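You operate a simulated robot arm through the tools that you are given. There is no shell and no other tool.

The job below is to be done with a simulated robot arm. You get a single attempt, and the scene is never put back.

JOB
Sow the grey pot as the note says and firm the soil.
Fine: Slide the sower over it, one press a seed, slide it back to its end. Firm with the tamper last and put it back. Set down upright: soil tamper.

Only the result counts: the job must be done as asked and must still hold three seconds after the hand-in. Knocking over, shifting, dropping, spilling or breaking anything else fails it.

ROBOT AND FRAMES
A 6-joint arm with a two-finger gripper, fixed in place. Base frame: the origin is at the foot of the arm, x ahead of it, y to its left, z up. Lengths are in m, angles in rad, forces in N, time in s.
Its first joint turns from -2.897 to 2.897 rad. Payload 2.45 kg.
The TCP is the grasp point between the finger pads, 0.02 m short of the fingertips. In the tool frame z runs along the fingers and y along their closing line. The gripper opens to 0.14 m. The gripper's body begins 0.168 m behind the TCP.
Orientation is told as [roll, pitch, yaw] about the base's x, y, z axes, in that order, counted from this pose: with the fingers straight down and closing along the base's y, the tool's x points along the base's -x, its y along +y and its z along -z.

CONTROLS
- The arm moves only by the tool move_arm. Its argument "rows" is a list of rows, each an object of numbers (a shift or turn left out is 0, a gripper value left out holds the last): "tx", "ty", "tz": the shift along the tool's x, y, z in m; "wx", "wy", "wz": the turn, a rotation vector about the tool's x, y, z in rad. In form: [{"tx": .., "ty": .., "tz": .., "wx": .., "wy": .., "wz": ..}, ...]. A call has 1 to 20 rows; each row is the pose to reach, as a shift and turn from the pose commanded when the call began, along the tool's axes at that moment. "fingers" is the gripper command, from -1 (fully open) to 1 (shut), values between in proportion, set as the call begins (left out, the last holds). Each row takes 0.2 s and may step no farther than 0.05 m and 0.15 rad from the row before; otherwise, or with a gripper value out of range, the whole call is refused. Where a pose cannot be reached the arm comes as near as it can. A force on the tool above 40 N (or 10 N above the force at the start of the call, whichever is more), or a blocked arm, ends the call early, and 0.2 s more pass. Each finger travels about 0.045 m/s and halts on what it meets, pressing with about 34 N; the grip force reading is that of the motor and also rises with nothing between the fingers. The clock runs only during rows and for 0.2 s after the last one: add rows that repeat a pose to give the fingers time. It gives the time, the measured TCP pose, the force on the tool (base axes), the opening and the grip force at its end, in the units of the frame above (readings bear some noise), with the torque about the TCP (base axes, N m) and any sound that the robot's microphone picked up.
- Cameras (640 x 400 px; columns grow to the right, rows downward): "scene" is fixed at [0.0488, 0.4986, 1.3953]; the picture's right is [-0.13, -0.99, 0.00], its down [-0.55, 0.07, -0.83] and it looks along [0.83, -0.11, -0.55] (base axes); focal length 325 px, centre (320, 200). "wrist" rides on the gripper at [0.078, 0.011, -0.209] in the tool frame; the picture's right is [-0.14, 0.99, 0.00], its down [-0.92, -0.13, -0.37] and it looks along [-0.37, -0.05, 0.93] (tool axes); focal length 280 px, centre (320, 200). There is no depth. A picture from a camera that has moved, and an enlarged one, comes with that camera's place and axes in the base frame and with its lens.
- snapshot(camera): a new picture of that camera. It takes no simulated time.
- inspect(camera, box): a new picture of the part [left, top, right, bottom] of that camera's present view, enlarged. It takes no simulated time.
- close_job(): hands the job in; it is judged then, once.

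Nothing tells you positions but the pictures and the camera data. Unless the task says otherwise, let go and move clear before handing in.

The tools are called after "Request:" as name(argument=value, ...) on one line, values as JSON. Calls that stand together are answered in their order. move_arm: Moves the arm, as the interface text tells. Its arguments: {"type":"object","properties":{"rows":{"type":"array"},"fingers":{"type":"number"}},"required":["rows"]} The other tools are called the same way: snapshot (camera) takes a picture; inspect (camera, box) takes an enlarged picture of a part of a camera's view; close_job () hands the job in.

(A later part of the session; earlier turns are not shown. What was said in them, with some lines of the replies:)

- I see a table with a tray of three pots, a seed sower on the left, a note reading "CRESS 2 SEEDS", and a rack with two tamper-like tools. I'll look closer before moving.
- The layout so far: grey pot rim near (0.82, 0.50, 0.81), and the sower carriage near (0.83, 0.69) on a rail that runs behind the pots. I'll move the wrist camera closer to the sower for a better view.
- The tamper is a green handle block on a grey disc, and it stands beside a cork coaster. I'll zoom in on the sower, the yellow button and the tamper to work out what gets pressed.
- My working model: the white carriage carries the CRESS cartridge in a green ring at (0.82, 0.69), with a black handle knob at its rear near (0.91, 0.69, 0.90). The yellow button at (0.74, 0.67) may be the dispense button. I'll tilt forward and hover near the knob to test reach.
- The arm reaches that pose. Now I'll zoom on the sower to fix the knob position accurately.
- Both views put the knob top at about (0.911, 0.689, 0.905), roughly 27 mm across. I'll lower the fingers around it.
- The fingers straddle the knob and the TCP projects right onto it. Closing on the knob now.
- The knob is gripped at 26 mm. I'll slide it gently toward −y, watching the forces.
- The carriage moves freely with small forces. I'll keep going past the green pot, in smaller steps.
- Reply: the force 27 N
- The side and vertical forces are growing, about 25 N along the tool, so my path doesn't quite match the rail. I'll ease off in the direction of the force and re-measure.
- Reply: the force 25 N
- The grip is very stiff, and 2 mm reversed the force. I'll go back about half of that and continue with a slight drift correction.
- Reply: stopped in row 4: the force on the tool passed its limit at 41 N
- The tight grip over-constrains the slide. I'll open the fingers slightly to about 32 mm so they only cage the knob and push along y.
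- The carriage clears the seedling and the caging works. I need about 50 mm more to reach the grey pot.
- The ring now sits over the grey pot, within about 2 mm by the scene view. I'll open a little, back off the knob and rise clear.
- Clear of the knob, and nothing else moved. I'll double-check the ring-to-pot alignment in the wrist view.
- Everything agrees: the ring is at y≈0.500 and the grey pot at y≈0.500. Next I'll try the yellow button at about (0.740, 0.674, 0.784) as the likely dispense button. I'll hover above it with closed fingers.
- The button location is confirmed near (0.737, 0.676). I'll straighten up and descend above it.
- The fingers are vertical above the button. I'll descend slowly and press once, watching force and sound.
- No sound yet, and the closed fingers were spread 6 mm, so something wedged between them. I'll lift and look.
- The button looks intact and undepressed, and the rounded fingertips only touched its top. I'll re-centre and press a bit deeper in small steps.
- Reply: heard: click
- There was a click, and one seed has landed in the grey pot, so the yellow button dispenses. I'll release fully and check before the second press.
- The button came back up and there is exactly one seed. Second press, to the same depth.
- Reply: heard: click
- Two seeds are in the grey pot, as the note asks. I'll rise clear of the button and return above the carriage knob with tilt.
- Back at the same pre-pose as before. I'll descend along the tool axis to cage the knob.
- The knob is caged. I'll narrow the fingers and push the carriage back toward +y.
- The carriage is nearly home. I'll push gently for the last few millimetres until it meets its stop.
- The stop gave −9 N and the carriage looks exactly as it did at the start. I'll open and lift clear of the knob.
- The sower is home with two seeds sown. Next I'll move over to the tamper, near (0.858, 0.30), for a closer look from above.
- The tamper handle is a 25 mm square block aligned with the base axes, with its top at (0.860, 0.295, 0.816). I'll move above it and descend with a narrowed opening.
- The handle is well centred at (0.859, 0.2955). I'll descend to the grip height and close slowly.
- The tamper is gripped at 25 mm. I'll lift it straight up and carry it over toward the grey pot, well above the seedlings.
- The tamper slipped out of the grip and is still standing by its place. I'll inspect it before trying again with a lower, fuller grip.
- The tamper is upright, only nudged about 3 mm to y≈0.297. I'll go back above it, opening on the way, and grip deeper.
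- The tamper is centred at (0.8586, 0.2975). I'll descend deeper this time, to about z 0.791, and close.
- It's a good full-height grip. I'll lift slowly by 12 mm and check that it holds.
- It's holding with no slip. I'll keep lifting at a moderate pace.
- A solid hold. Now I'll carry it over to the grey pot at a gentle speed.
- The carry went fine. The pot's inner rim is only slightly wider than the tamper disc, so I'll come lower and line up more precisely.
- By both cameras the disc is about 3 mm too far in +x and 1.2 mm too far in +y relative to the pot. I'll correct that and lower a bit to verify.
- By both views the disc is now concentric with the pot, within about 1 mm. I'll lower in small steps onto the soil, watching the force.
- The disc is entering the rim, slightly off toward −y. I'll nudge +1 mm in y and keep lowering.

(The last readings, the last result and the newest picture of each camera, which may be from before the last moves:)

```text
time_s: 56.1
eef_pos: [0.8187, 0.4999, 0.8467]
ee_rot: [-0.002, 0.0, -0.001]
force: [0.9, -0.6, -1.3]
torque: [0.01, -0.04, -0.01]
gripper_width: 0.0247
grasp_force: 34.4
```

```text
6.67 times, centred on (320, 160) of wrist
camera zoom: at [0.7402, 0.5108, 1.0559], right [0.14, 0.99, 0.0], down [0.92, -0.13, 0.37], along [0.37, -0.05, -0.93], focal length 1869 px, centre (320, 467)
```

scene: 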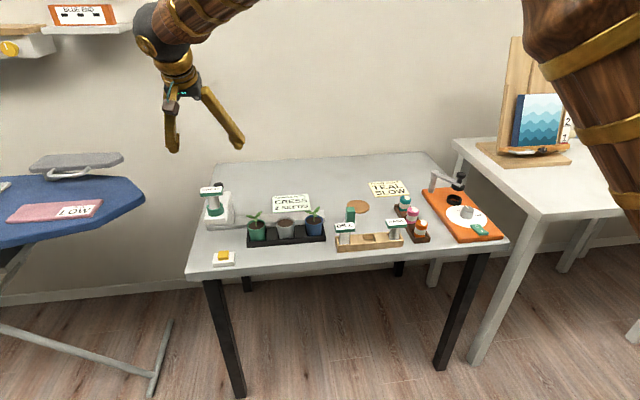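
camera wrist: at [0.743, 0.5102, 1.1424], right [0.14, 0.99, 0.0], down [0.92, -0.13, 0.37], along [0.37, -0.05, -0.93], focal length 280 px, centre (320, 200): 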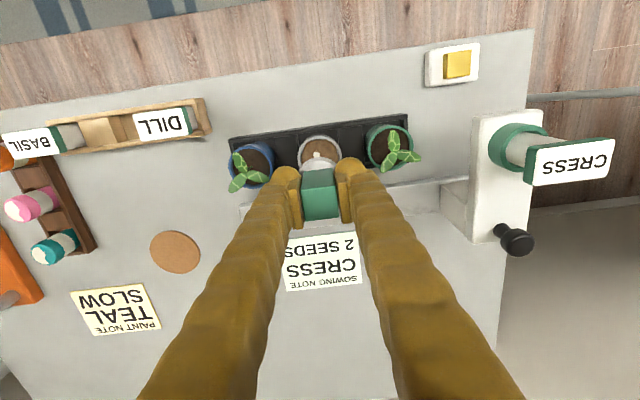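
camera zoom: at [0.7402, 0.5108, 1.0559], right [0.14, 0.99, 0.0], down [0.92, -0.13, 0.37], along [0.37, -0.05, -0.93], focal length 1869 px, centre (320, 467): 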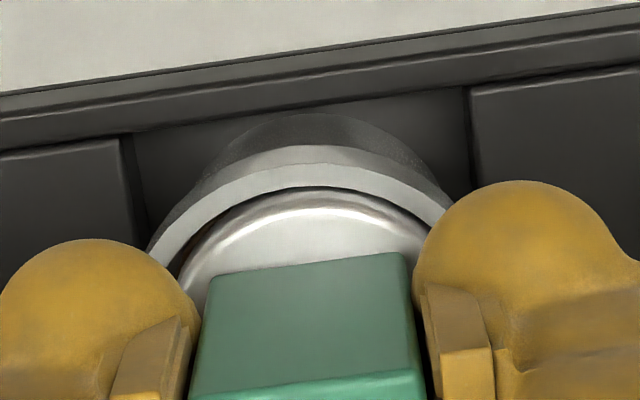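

It's inside the rim with no contact force. I'll continue down gently until the soil pushes back.

Request:
move_arm(rows=[{"tx": -0.0008, "ty": -0.0004, "tz": 0.001}, {"tx": -0.0008, "ty": -0.0004, "tz": 0.0025}, {"tx": -0.0008, "ty": -0.0004, "tz": 0.004}, {"tx": -0.0008, "ty": -0.0004, "tz": 0.0055}])

Request:
inspect(camera="scene", box=[268, 200, 304, 240])

```text
time_s: 57.1
eef_pos: [0.8198, 0.5011, 0.8421]
ee_rot: [0.002, -0.003, 0.0]
force: [-0.9, 1.6, 31.5]
torque: [-0.01, -0.04, 0.01]
gripper_width: 0.025
grasp_force: 34.4
```

```text
10.00 times, centred on (286, 220) of scene
camera zoom: at [0.0488, 0.4986, 1.3953], right [-0.13, -0.99, 0.0], down [-0.55, 0.07, -0.83], along [0.83, -0.11, -0.55], focal length 3246 px, centre (660, 0)
```

zoom: 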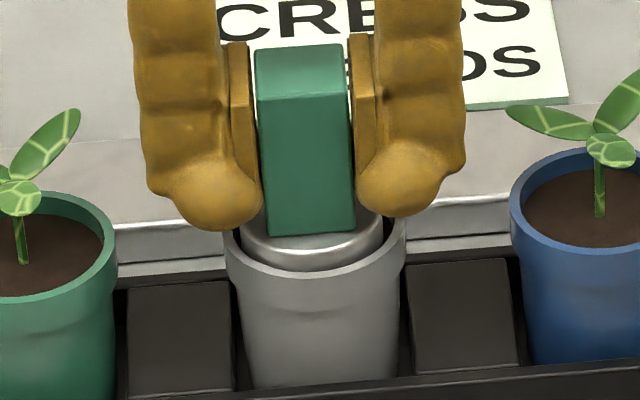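

Firm contact at about 31 N on the soil. I'll hold it briefly, then lift slowly straight up.

Request:
move_arm(rows=[{}, {}, {}])

Request:
move_arm(rows=[{"tz": -0.002}, {"tz": -0.004}, {"tz": -0.007}, {"tz": -0.01}, {"tz": -0.015}, {"tz": -0.02}, {"tz": -0.03}, {"tz": -0.04}])

Request:
inspect(camera="scene", box=[258, 190, 314, 245])

Request:
inspect(camera="wrist", box=[250, 110, 390, 240])

```text
time_s: 57.9
eef_pos: [0.8205, 0.5, 0.8427]
ee_rot: [0.001, -0.001, 0.001]
force: [4.1, 2.4, 31.2]
torque: [0.05, -0.32, 0.02]
gripper_width: 0.0251
grasp_force: 33.9
```

```text
time_s: 59.7
eef_pos: [0.8189, 0.5001, 0.8811]
ee_rot: [-0.002, 0.001, -0.001]
force: [0.4, 0.4, -1.5]
torque: [0.01, 0.01, 0.0]
gripper_width: 0.0249
grasp_force: 33.7
```

```text
7.27 times, centred on (286, 218) of scene
camera zoom: at [0.0488, 0.4986, 1.3953], right [-0.13, -0.99, 0.0], down [-0.55, 0.07, -0.83], along [0.83, -0.11, -0.55], focal length 2361 px, centre (567, 73)
```

zoom: 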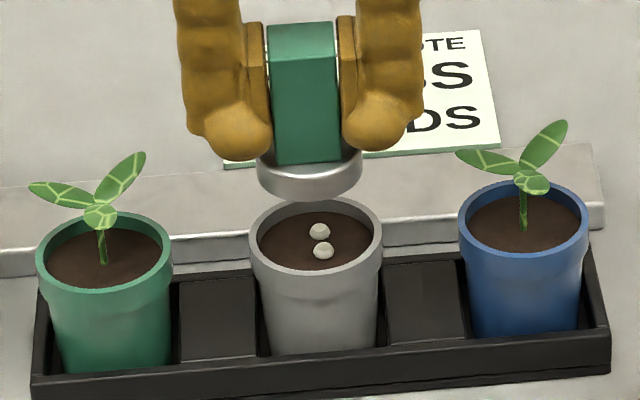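

```text
3.08 times, centred on (320, 175) of wrist
camera zoom: at [0.7416, 0.5103, 1.0903], right [0.14, 0.99, 0.0], down [0.92, -0.13, 0.37], along [0.37, -0.05, -0.93], focal length 863 px, centre (320, 277)
```

zoom: 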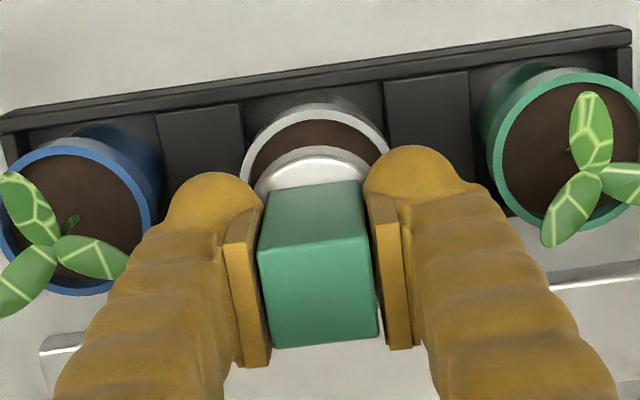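

The soil is now dark and level, with both seeds in place and the neighbouring pots untouched. I'll raise the tamper and carry it back to its original spot.

Request:
move_arm(rows=[{"tz": -0.01}, {"tz": -0.025}, {"tz": -0.04}, {"tz": -0.05}, {"tz": -0.055}])

Request:
move_arm(rows=[{"tx": -0.001, "ty": -0.006}, {"tx": -0.004, "ty": -0.02}, {"tx": -0.008, "ty": -0.04}, {"tx": -0.012, "ty": -0.06}, {"tx": -0.016, "ty": -0.08}, {"tx": -0.02, "ty": -0.1}, {"tx": -0.024, "ty": -0.12}, {"tx": -0.028, "ty": -0.14}, {"tx": -0.032, "ty": -0.16}, {"tx": -0.036, "ty": -0.18}, {"tx": -0.039, "ty": -0.195}, {"tx": -0.04, "ty": -0.2035}, {"tx": -0.04, "ty": -0.2045}])

Request:
inspect(camera="scene", box=[315, 170, 395, 240])

Request:
snapshot(camera="wrist")

```text
time_s: 60.9
eef_pos: [0.8196, 0.4991, 0.935]
ee_rot: [0.001, 0.0, 0.0]
force: [-0.8, 0.0, -0.9]
torque: [-0.01, 0.0, -0.03]
gripper_width: 0.0246
grasp_force: 33.8
```

```text
time_s: 63.7
eef_pos: [0.8586, 0.2951, 0.9355]
ee_rot: [0.0, -0.001, 0.0]
force: [0.6, -0.4, -1.5]
torque: [0.01, 0.02, 0.02]
gripper_width: 0.0249
grasp_force: 33.6
```

```text
5.71 times, centred on (355, 205) of scene
camera zoom: at [0.0488, 0.4986, 1.3953], right [-0.13, -0.99, 0.0], down [-0.55, 0.07, -0.83], along [0.83, -0.11, -0.55], focal length 1855 px, centre (120, 171)
```

zoom: 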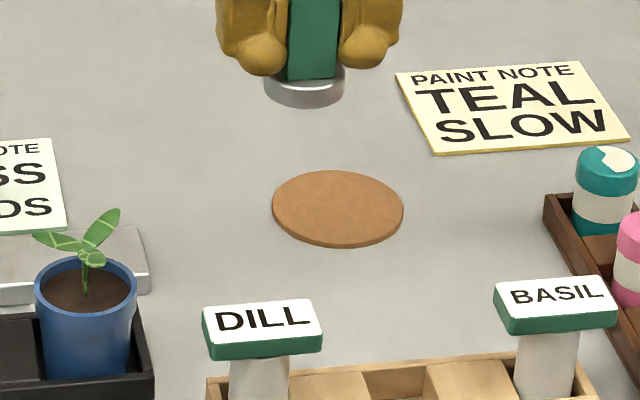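

```text
taken
camera wrist: at [0.7809, 0.3053, 1.145], right [0.14, 0.99, 0.0], down [0.92, -0.13, 0.37], along [0.37, -0.05, -0.93], focal length 280 px, centre (320, 200)
```

wrist: 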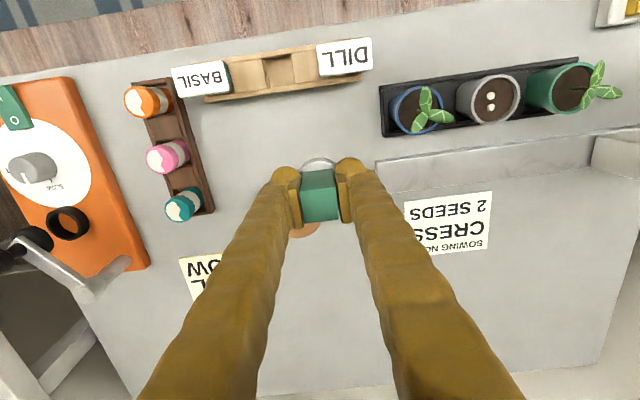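

It's above the original spot. I'll lower slowly until it touches the table.

Request:
move_arm(rows=[{"tx": -0.001, "tz": 0.015}, {"tx": -0.001, "tz": 0.035}, {"tx": -0.001, "tz": 0.06}, {"tx": -0.001, "tz": 0.085}, {"tx": -0.001, "tz": 0.105}, {"tx": -0.001, "tz": 0.12}, {"tx": -0.001, "tz": 0.13}, {"tx": -0.001, "tz": 0.136}])

Request:
move_arm(rows=[{"tz": 0.002}, {"tz": 0.004}, {"tz": 0.006}])

Request:
inspect(camera="scene", box=[325, 180, 389, 240])

```text
time_s: 65.5
eef_pos: [0.8608, 0.2962, 0.7999]
ee_rot: [-0.001, 0.002, 0.0]
force: [0.6, -0.1, -2.4]
torque: [0.01, 0.02, 0.03]
gripper_width: 0.0245
grasp_force: 34.3
```

```text
time_s: 66.3
eef_pos: [0.8604, 0.2961, 0.794]
ee_rot: [-0.001, 0.0, 0.001]
force: [0.7, 0.2, -1.8]
torque: [0.02, -0.04, 0.01]
gripper_width: 0.0247
grasp_force: 34.3
```

```text
6.67 times, centred on (357, 210) of scene
camera zoom: at [0.0488, 0.4986, 1.3953], right [-0.13, -0.99, 0.0], down [-0.55, 0.07, -0.83], along [0.83, -0.11, -0.55], focal length 2164 px, centre (73, 133)
```

zoom: 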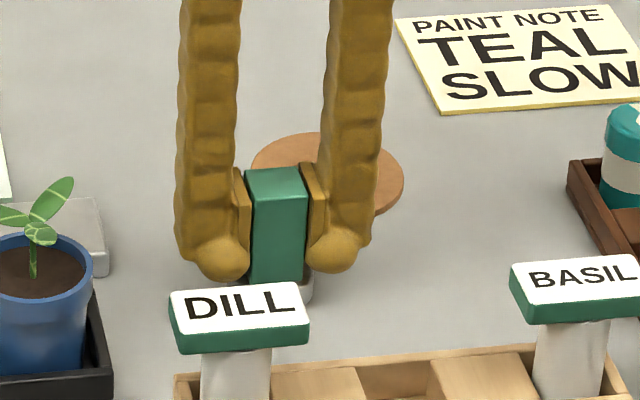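

Request:
move_arm(rows=[{"tz": 0.0015}, {"tz": 0.003}, {"tz": 0.0045}])

Request:
inspect(camera="scene", box=[325, 180, 389, 240])

```text
time_s: 67.1
eef_pos: [0.8609, 0.2955, 0.7896]
ee_rot: [-0.001, -0.001, 0.0]
force: [0.4, -0.7, -1.4]
torque: [-0.01, 0.01, 0.01]
gripper_width: 0.0252
grasp_force: 34.4
```

```text
6.67 times, centred on (357, 210) of scene
camera zoom: at [0.0488, 0.4986, 1.3953], right [-0.13, -0.99, 0.0], down [-0.55, 0.07, -0.83], along [0.83, -0.11, -0.55], focal length 2164 px, centre (73, 133)
```

zoom: 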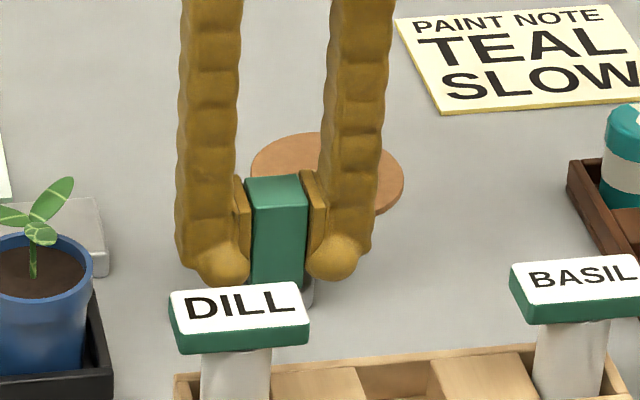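

About 2–3 mm left to the table by the picture. Continuing in 1 mm steps.

Request:
move_arm(rows=[{"tz": 0.001}, {"tz": 0.002}, {"tz": 0.003}])

Request:
inspect(camera="scene", box=[325, 180, 389, 240])

```text
time_s: 67.9
eef_pos: [0.8606, 0.2956, 0.7872]
ee_rot: [0.002, 0.0, 0.001]
force: [-0.9, -1.1, 5.6]
torque: [-0.12, -0.03, -0.07]
gripper_width: 0.0252
grasp_force: 34.8
```

```text
6.67 times, centred on (357, 210) of scene
camera zoom: at [0.0488, 0.4986, 1.3953], right [-0.13, -0.99, 0.0], down [-0.55, 0.07, -0.83], along [0.83, -0.11, -0.55], focal length 2164 px, centre (73, 133)
```

zoom: 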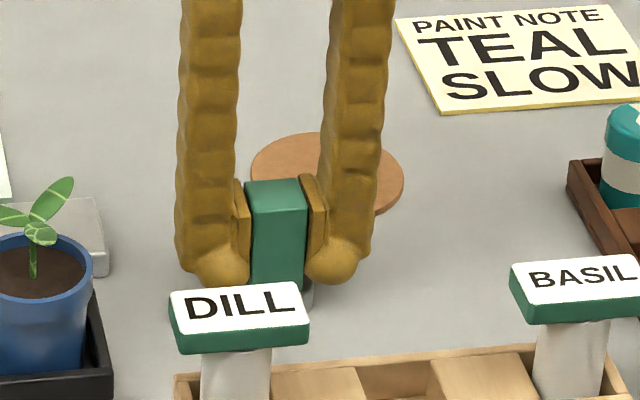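

The table contact reads +5.6 N, so the tamper is standing upright on its spot. I'll open gently and then rise straight up.

Request:
move_arm(rows=[{}, {}, {}, {}, {}], fingers=0.14)

Request:
move_arm(rows=[{"tz": -0.015}, {"tz": -0.04}, {"tz": -0.08}, {"tz": -0.12}, {"tz": -0.16}, {"tz": -0.2}, {"tx": 0.05, "tz": -0.23}, {"tx": 0.1, "tz": -0.25}, {"tx": 0.1, "tz": -0.25}])

Request:
snapshot(camera="scene")

Request:
inspect(camera="scene", box=[325, 190, 389, 240])

Request:
inspect(camera="scene", box=[190, 170, 350, 270])

Request:
snapshot(camera="wrist")

```text
time_s: 69.1
eef_pos: [0.8605, 0.2968, 0.7861]
ee_rot: [-0.001, 0.001, -0.001]
force: [0.1, 0.9, -0.5]
torque: [-0.01, -0.05, 0.01]
gripper_width: 0.0602
grasp_force: 0.0
```

```text
refused: row 7 steps farther than a row can; nothing moved
```

```text
taken
```

scene: 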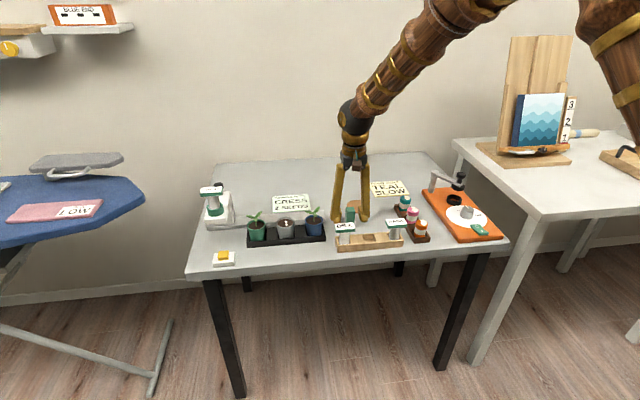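

```text
8.00 times, centred on (357, 215) of scene
camera zoom: at [0.0488, 0.4986, 1.3953], right [-0.13, -0.99, 0.0], down [-0.55, 0.07, -0.83], along [0.83, -0.11, -0.55], focal length 2597 px, centre (24, 80)
```

zoom: 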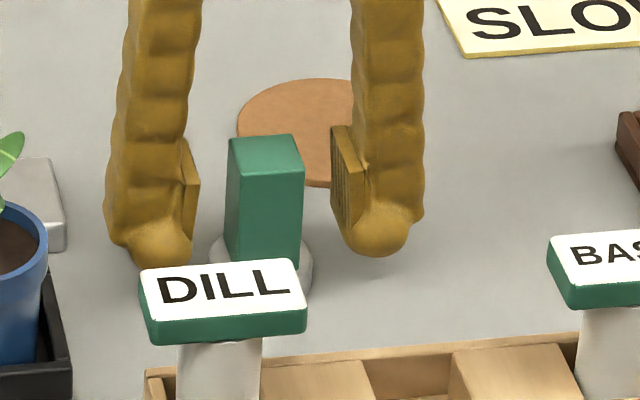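

```text
4.00 times, centred on (270, 220) of scene
camera zoom: at [0.0488, 0.4986, 1.3953], right [-0.13, -0.99, 0.0], down [-0.55, 0.07, -0.83], along [0.83, -0.11, -0.55], focal length 1299 px, centre (520, 120)
```

zoom: 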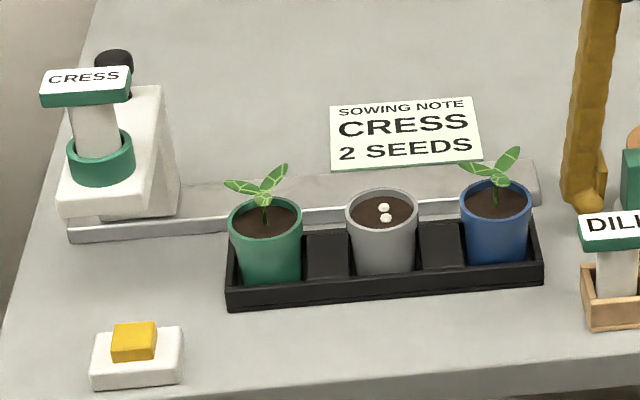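

```text
taken
camera wrist: at [0.7823, 0.3059, 0.9958], right [0.14, 0.99, 0.0], down [0.92, -0.13, 0.37], along [0.37, -0.05, -0.93], focal length 280 px, centre (320, 200)
```

wrist: 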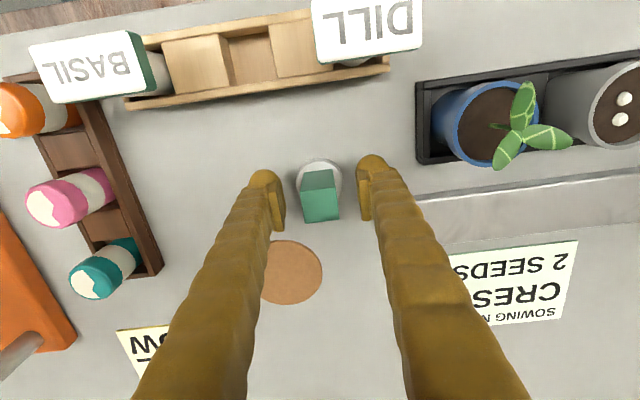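

The tamper stands within about 1 mm of its original spot. The lift call was refused because of its step size, so I'll rise with smaller steps.

Request:
move_arm(rows=[{"tz": -0.015}, {"tz": -0.04}, {"tz": -0.08}, {"tz": -0.12}, {"tz": -0.16}, {"tz": -0.2}, {"tx": 0.03, "tz": -0.22}, {"tx": 0.06, "tz": -0.24}, {"tx": 0.06, "tz": -0.24}])

Request:
snapshot(camera="scene")

Request:
inspect(camera="scene", box=[325, 190, 389, 240])

Request:
snapshot(camera="wrist")

```text
time_s: 71.1
eef_pos: [0.7986, 0.2958, 1.0259]
ee_rot: [0.0, -0.001, 0.001]
force: [0.3, 0.8, -0.5]
torque: [0.0, -0.02, -0.01]
gripper_width: 0.0605
grasp_force: 0.0
```

```text
taken
```

scene: 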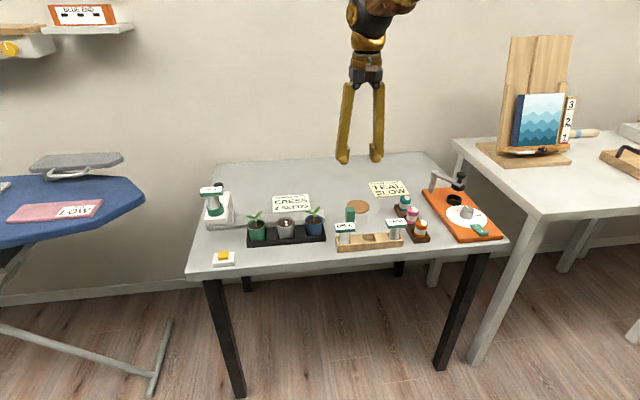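

```text
8.00 times, centred on (357, 215) of scene
camera zoom: at [0.0488, 0.4986, 1.3953], right [-0.13, -0.99, 0.0], down [-0.55, 0.07, -0.83], along [0.83, -0.11, -0.55], focal length 2597 px, centre (24, 80)
```

zoom: 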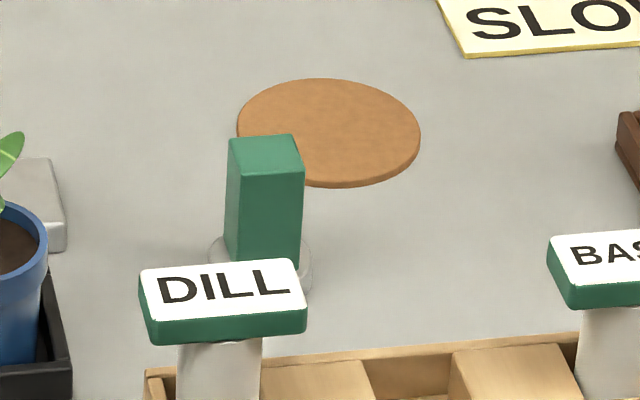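

```text
taken
camera wrist: at [0.7203, 0.3067, 1.2352], right [0.14, 0.99, 0.0], down [0.92, -0.13, 0.37], along [0.37, -0.05, -0.93], focal length 280 px, centre (320, 200)
```

wrist: 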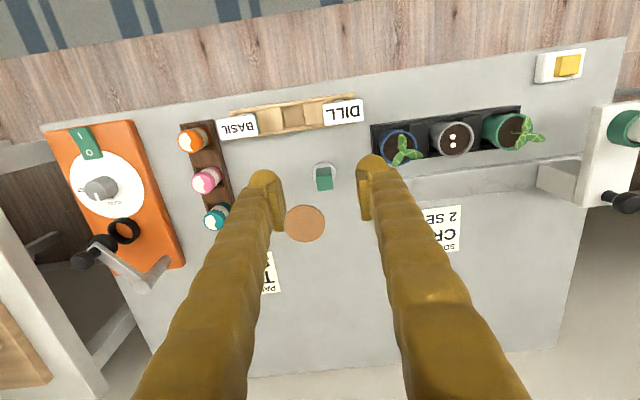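

Everything is in place: two seeds in the firmed grey pot, the sower at its end stop, and the tamper upright on its original spot. The arm is clear and nothing else has been disturbed, so I'm handing in.

Request:
close_job()

```text
The job is handed in.
```

The grey pot is sown with two cress seeds, as the note says, and the soil is firmed. I handed the job in, but no result came back, so I can't say how it was judged.

- **Sowing:** I slid the sower over the grey pot and pressed the yellow button twice. Each press clicked and dropped one seed, and both are visible in the pot.
- **Sower:** it is back at its left end, pushed gently until it met the stop.
- **Firming:** I pressed the tamper on the soil at about 31 N. The soil is now flat and dark, with both seeds still in place.
- **Tamper:** it is back upright, within about 1 mm of where it started. On my first lift it slipped out of the grip and stayed standing, about 3 mm off its spot. I then gripped it lower, and it held.

The last pictures show nothing else moved, and the arm is clear of the table.
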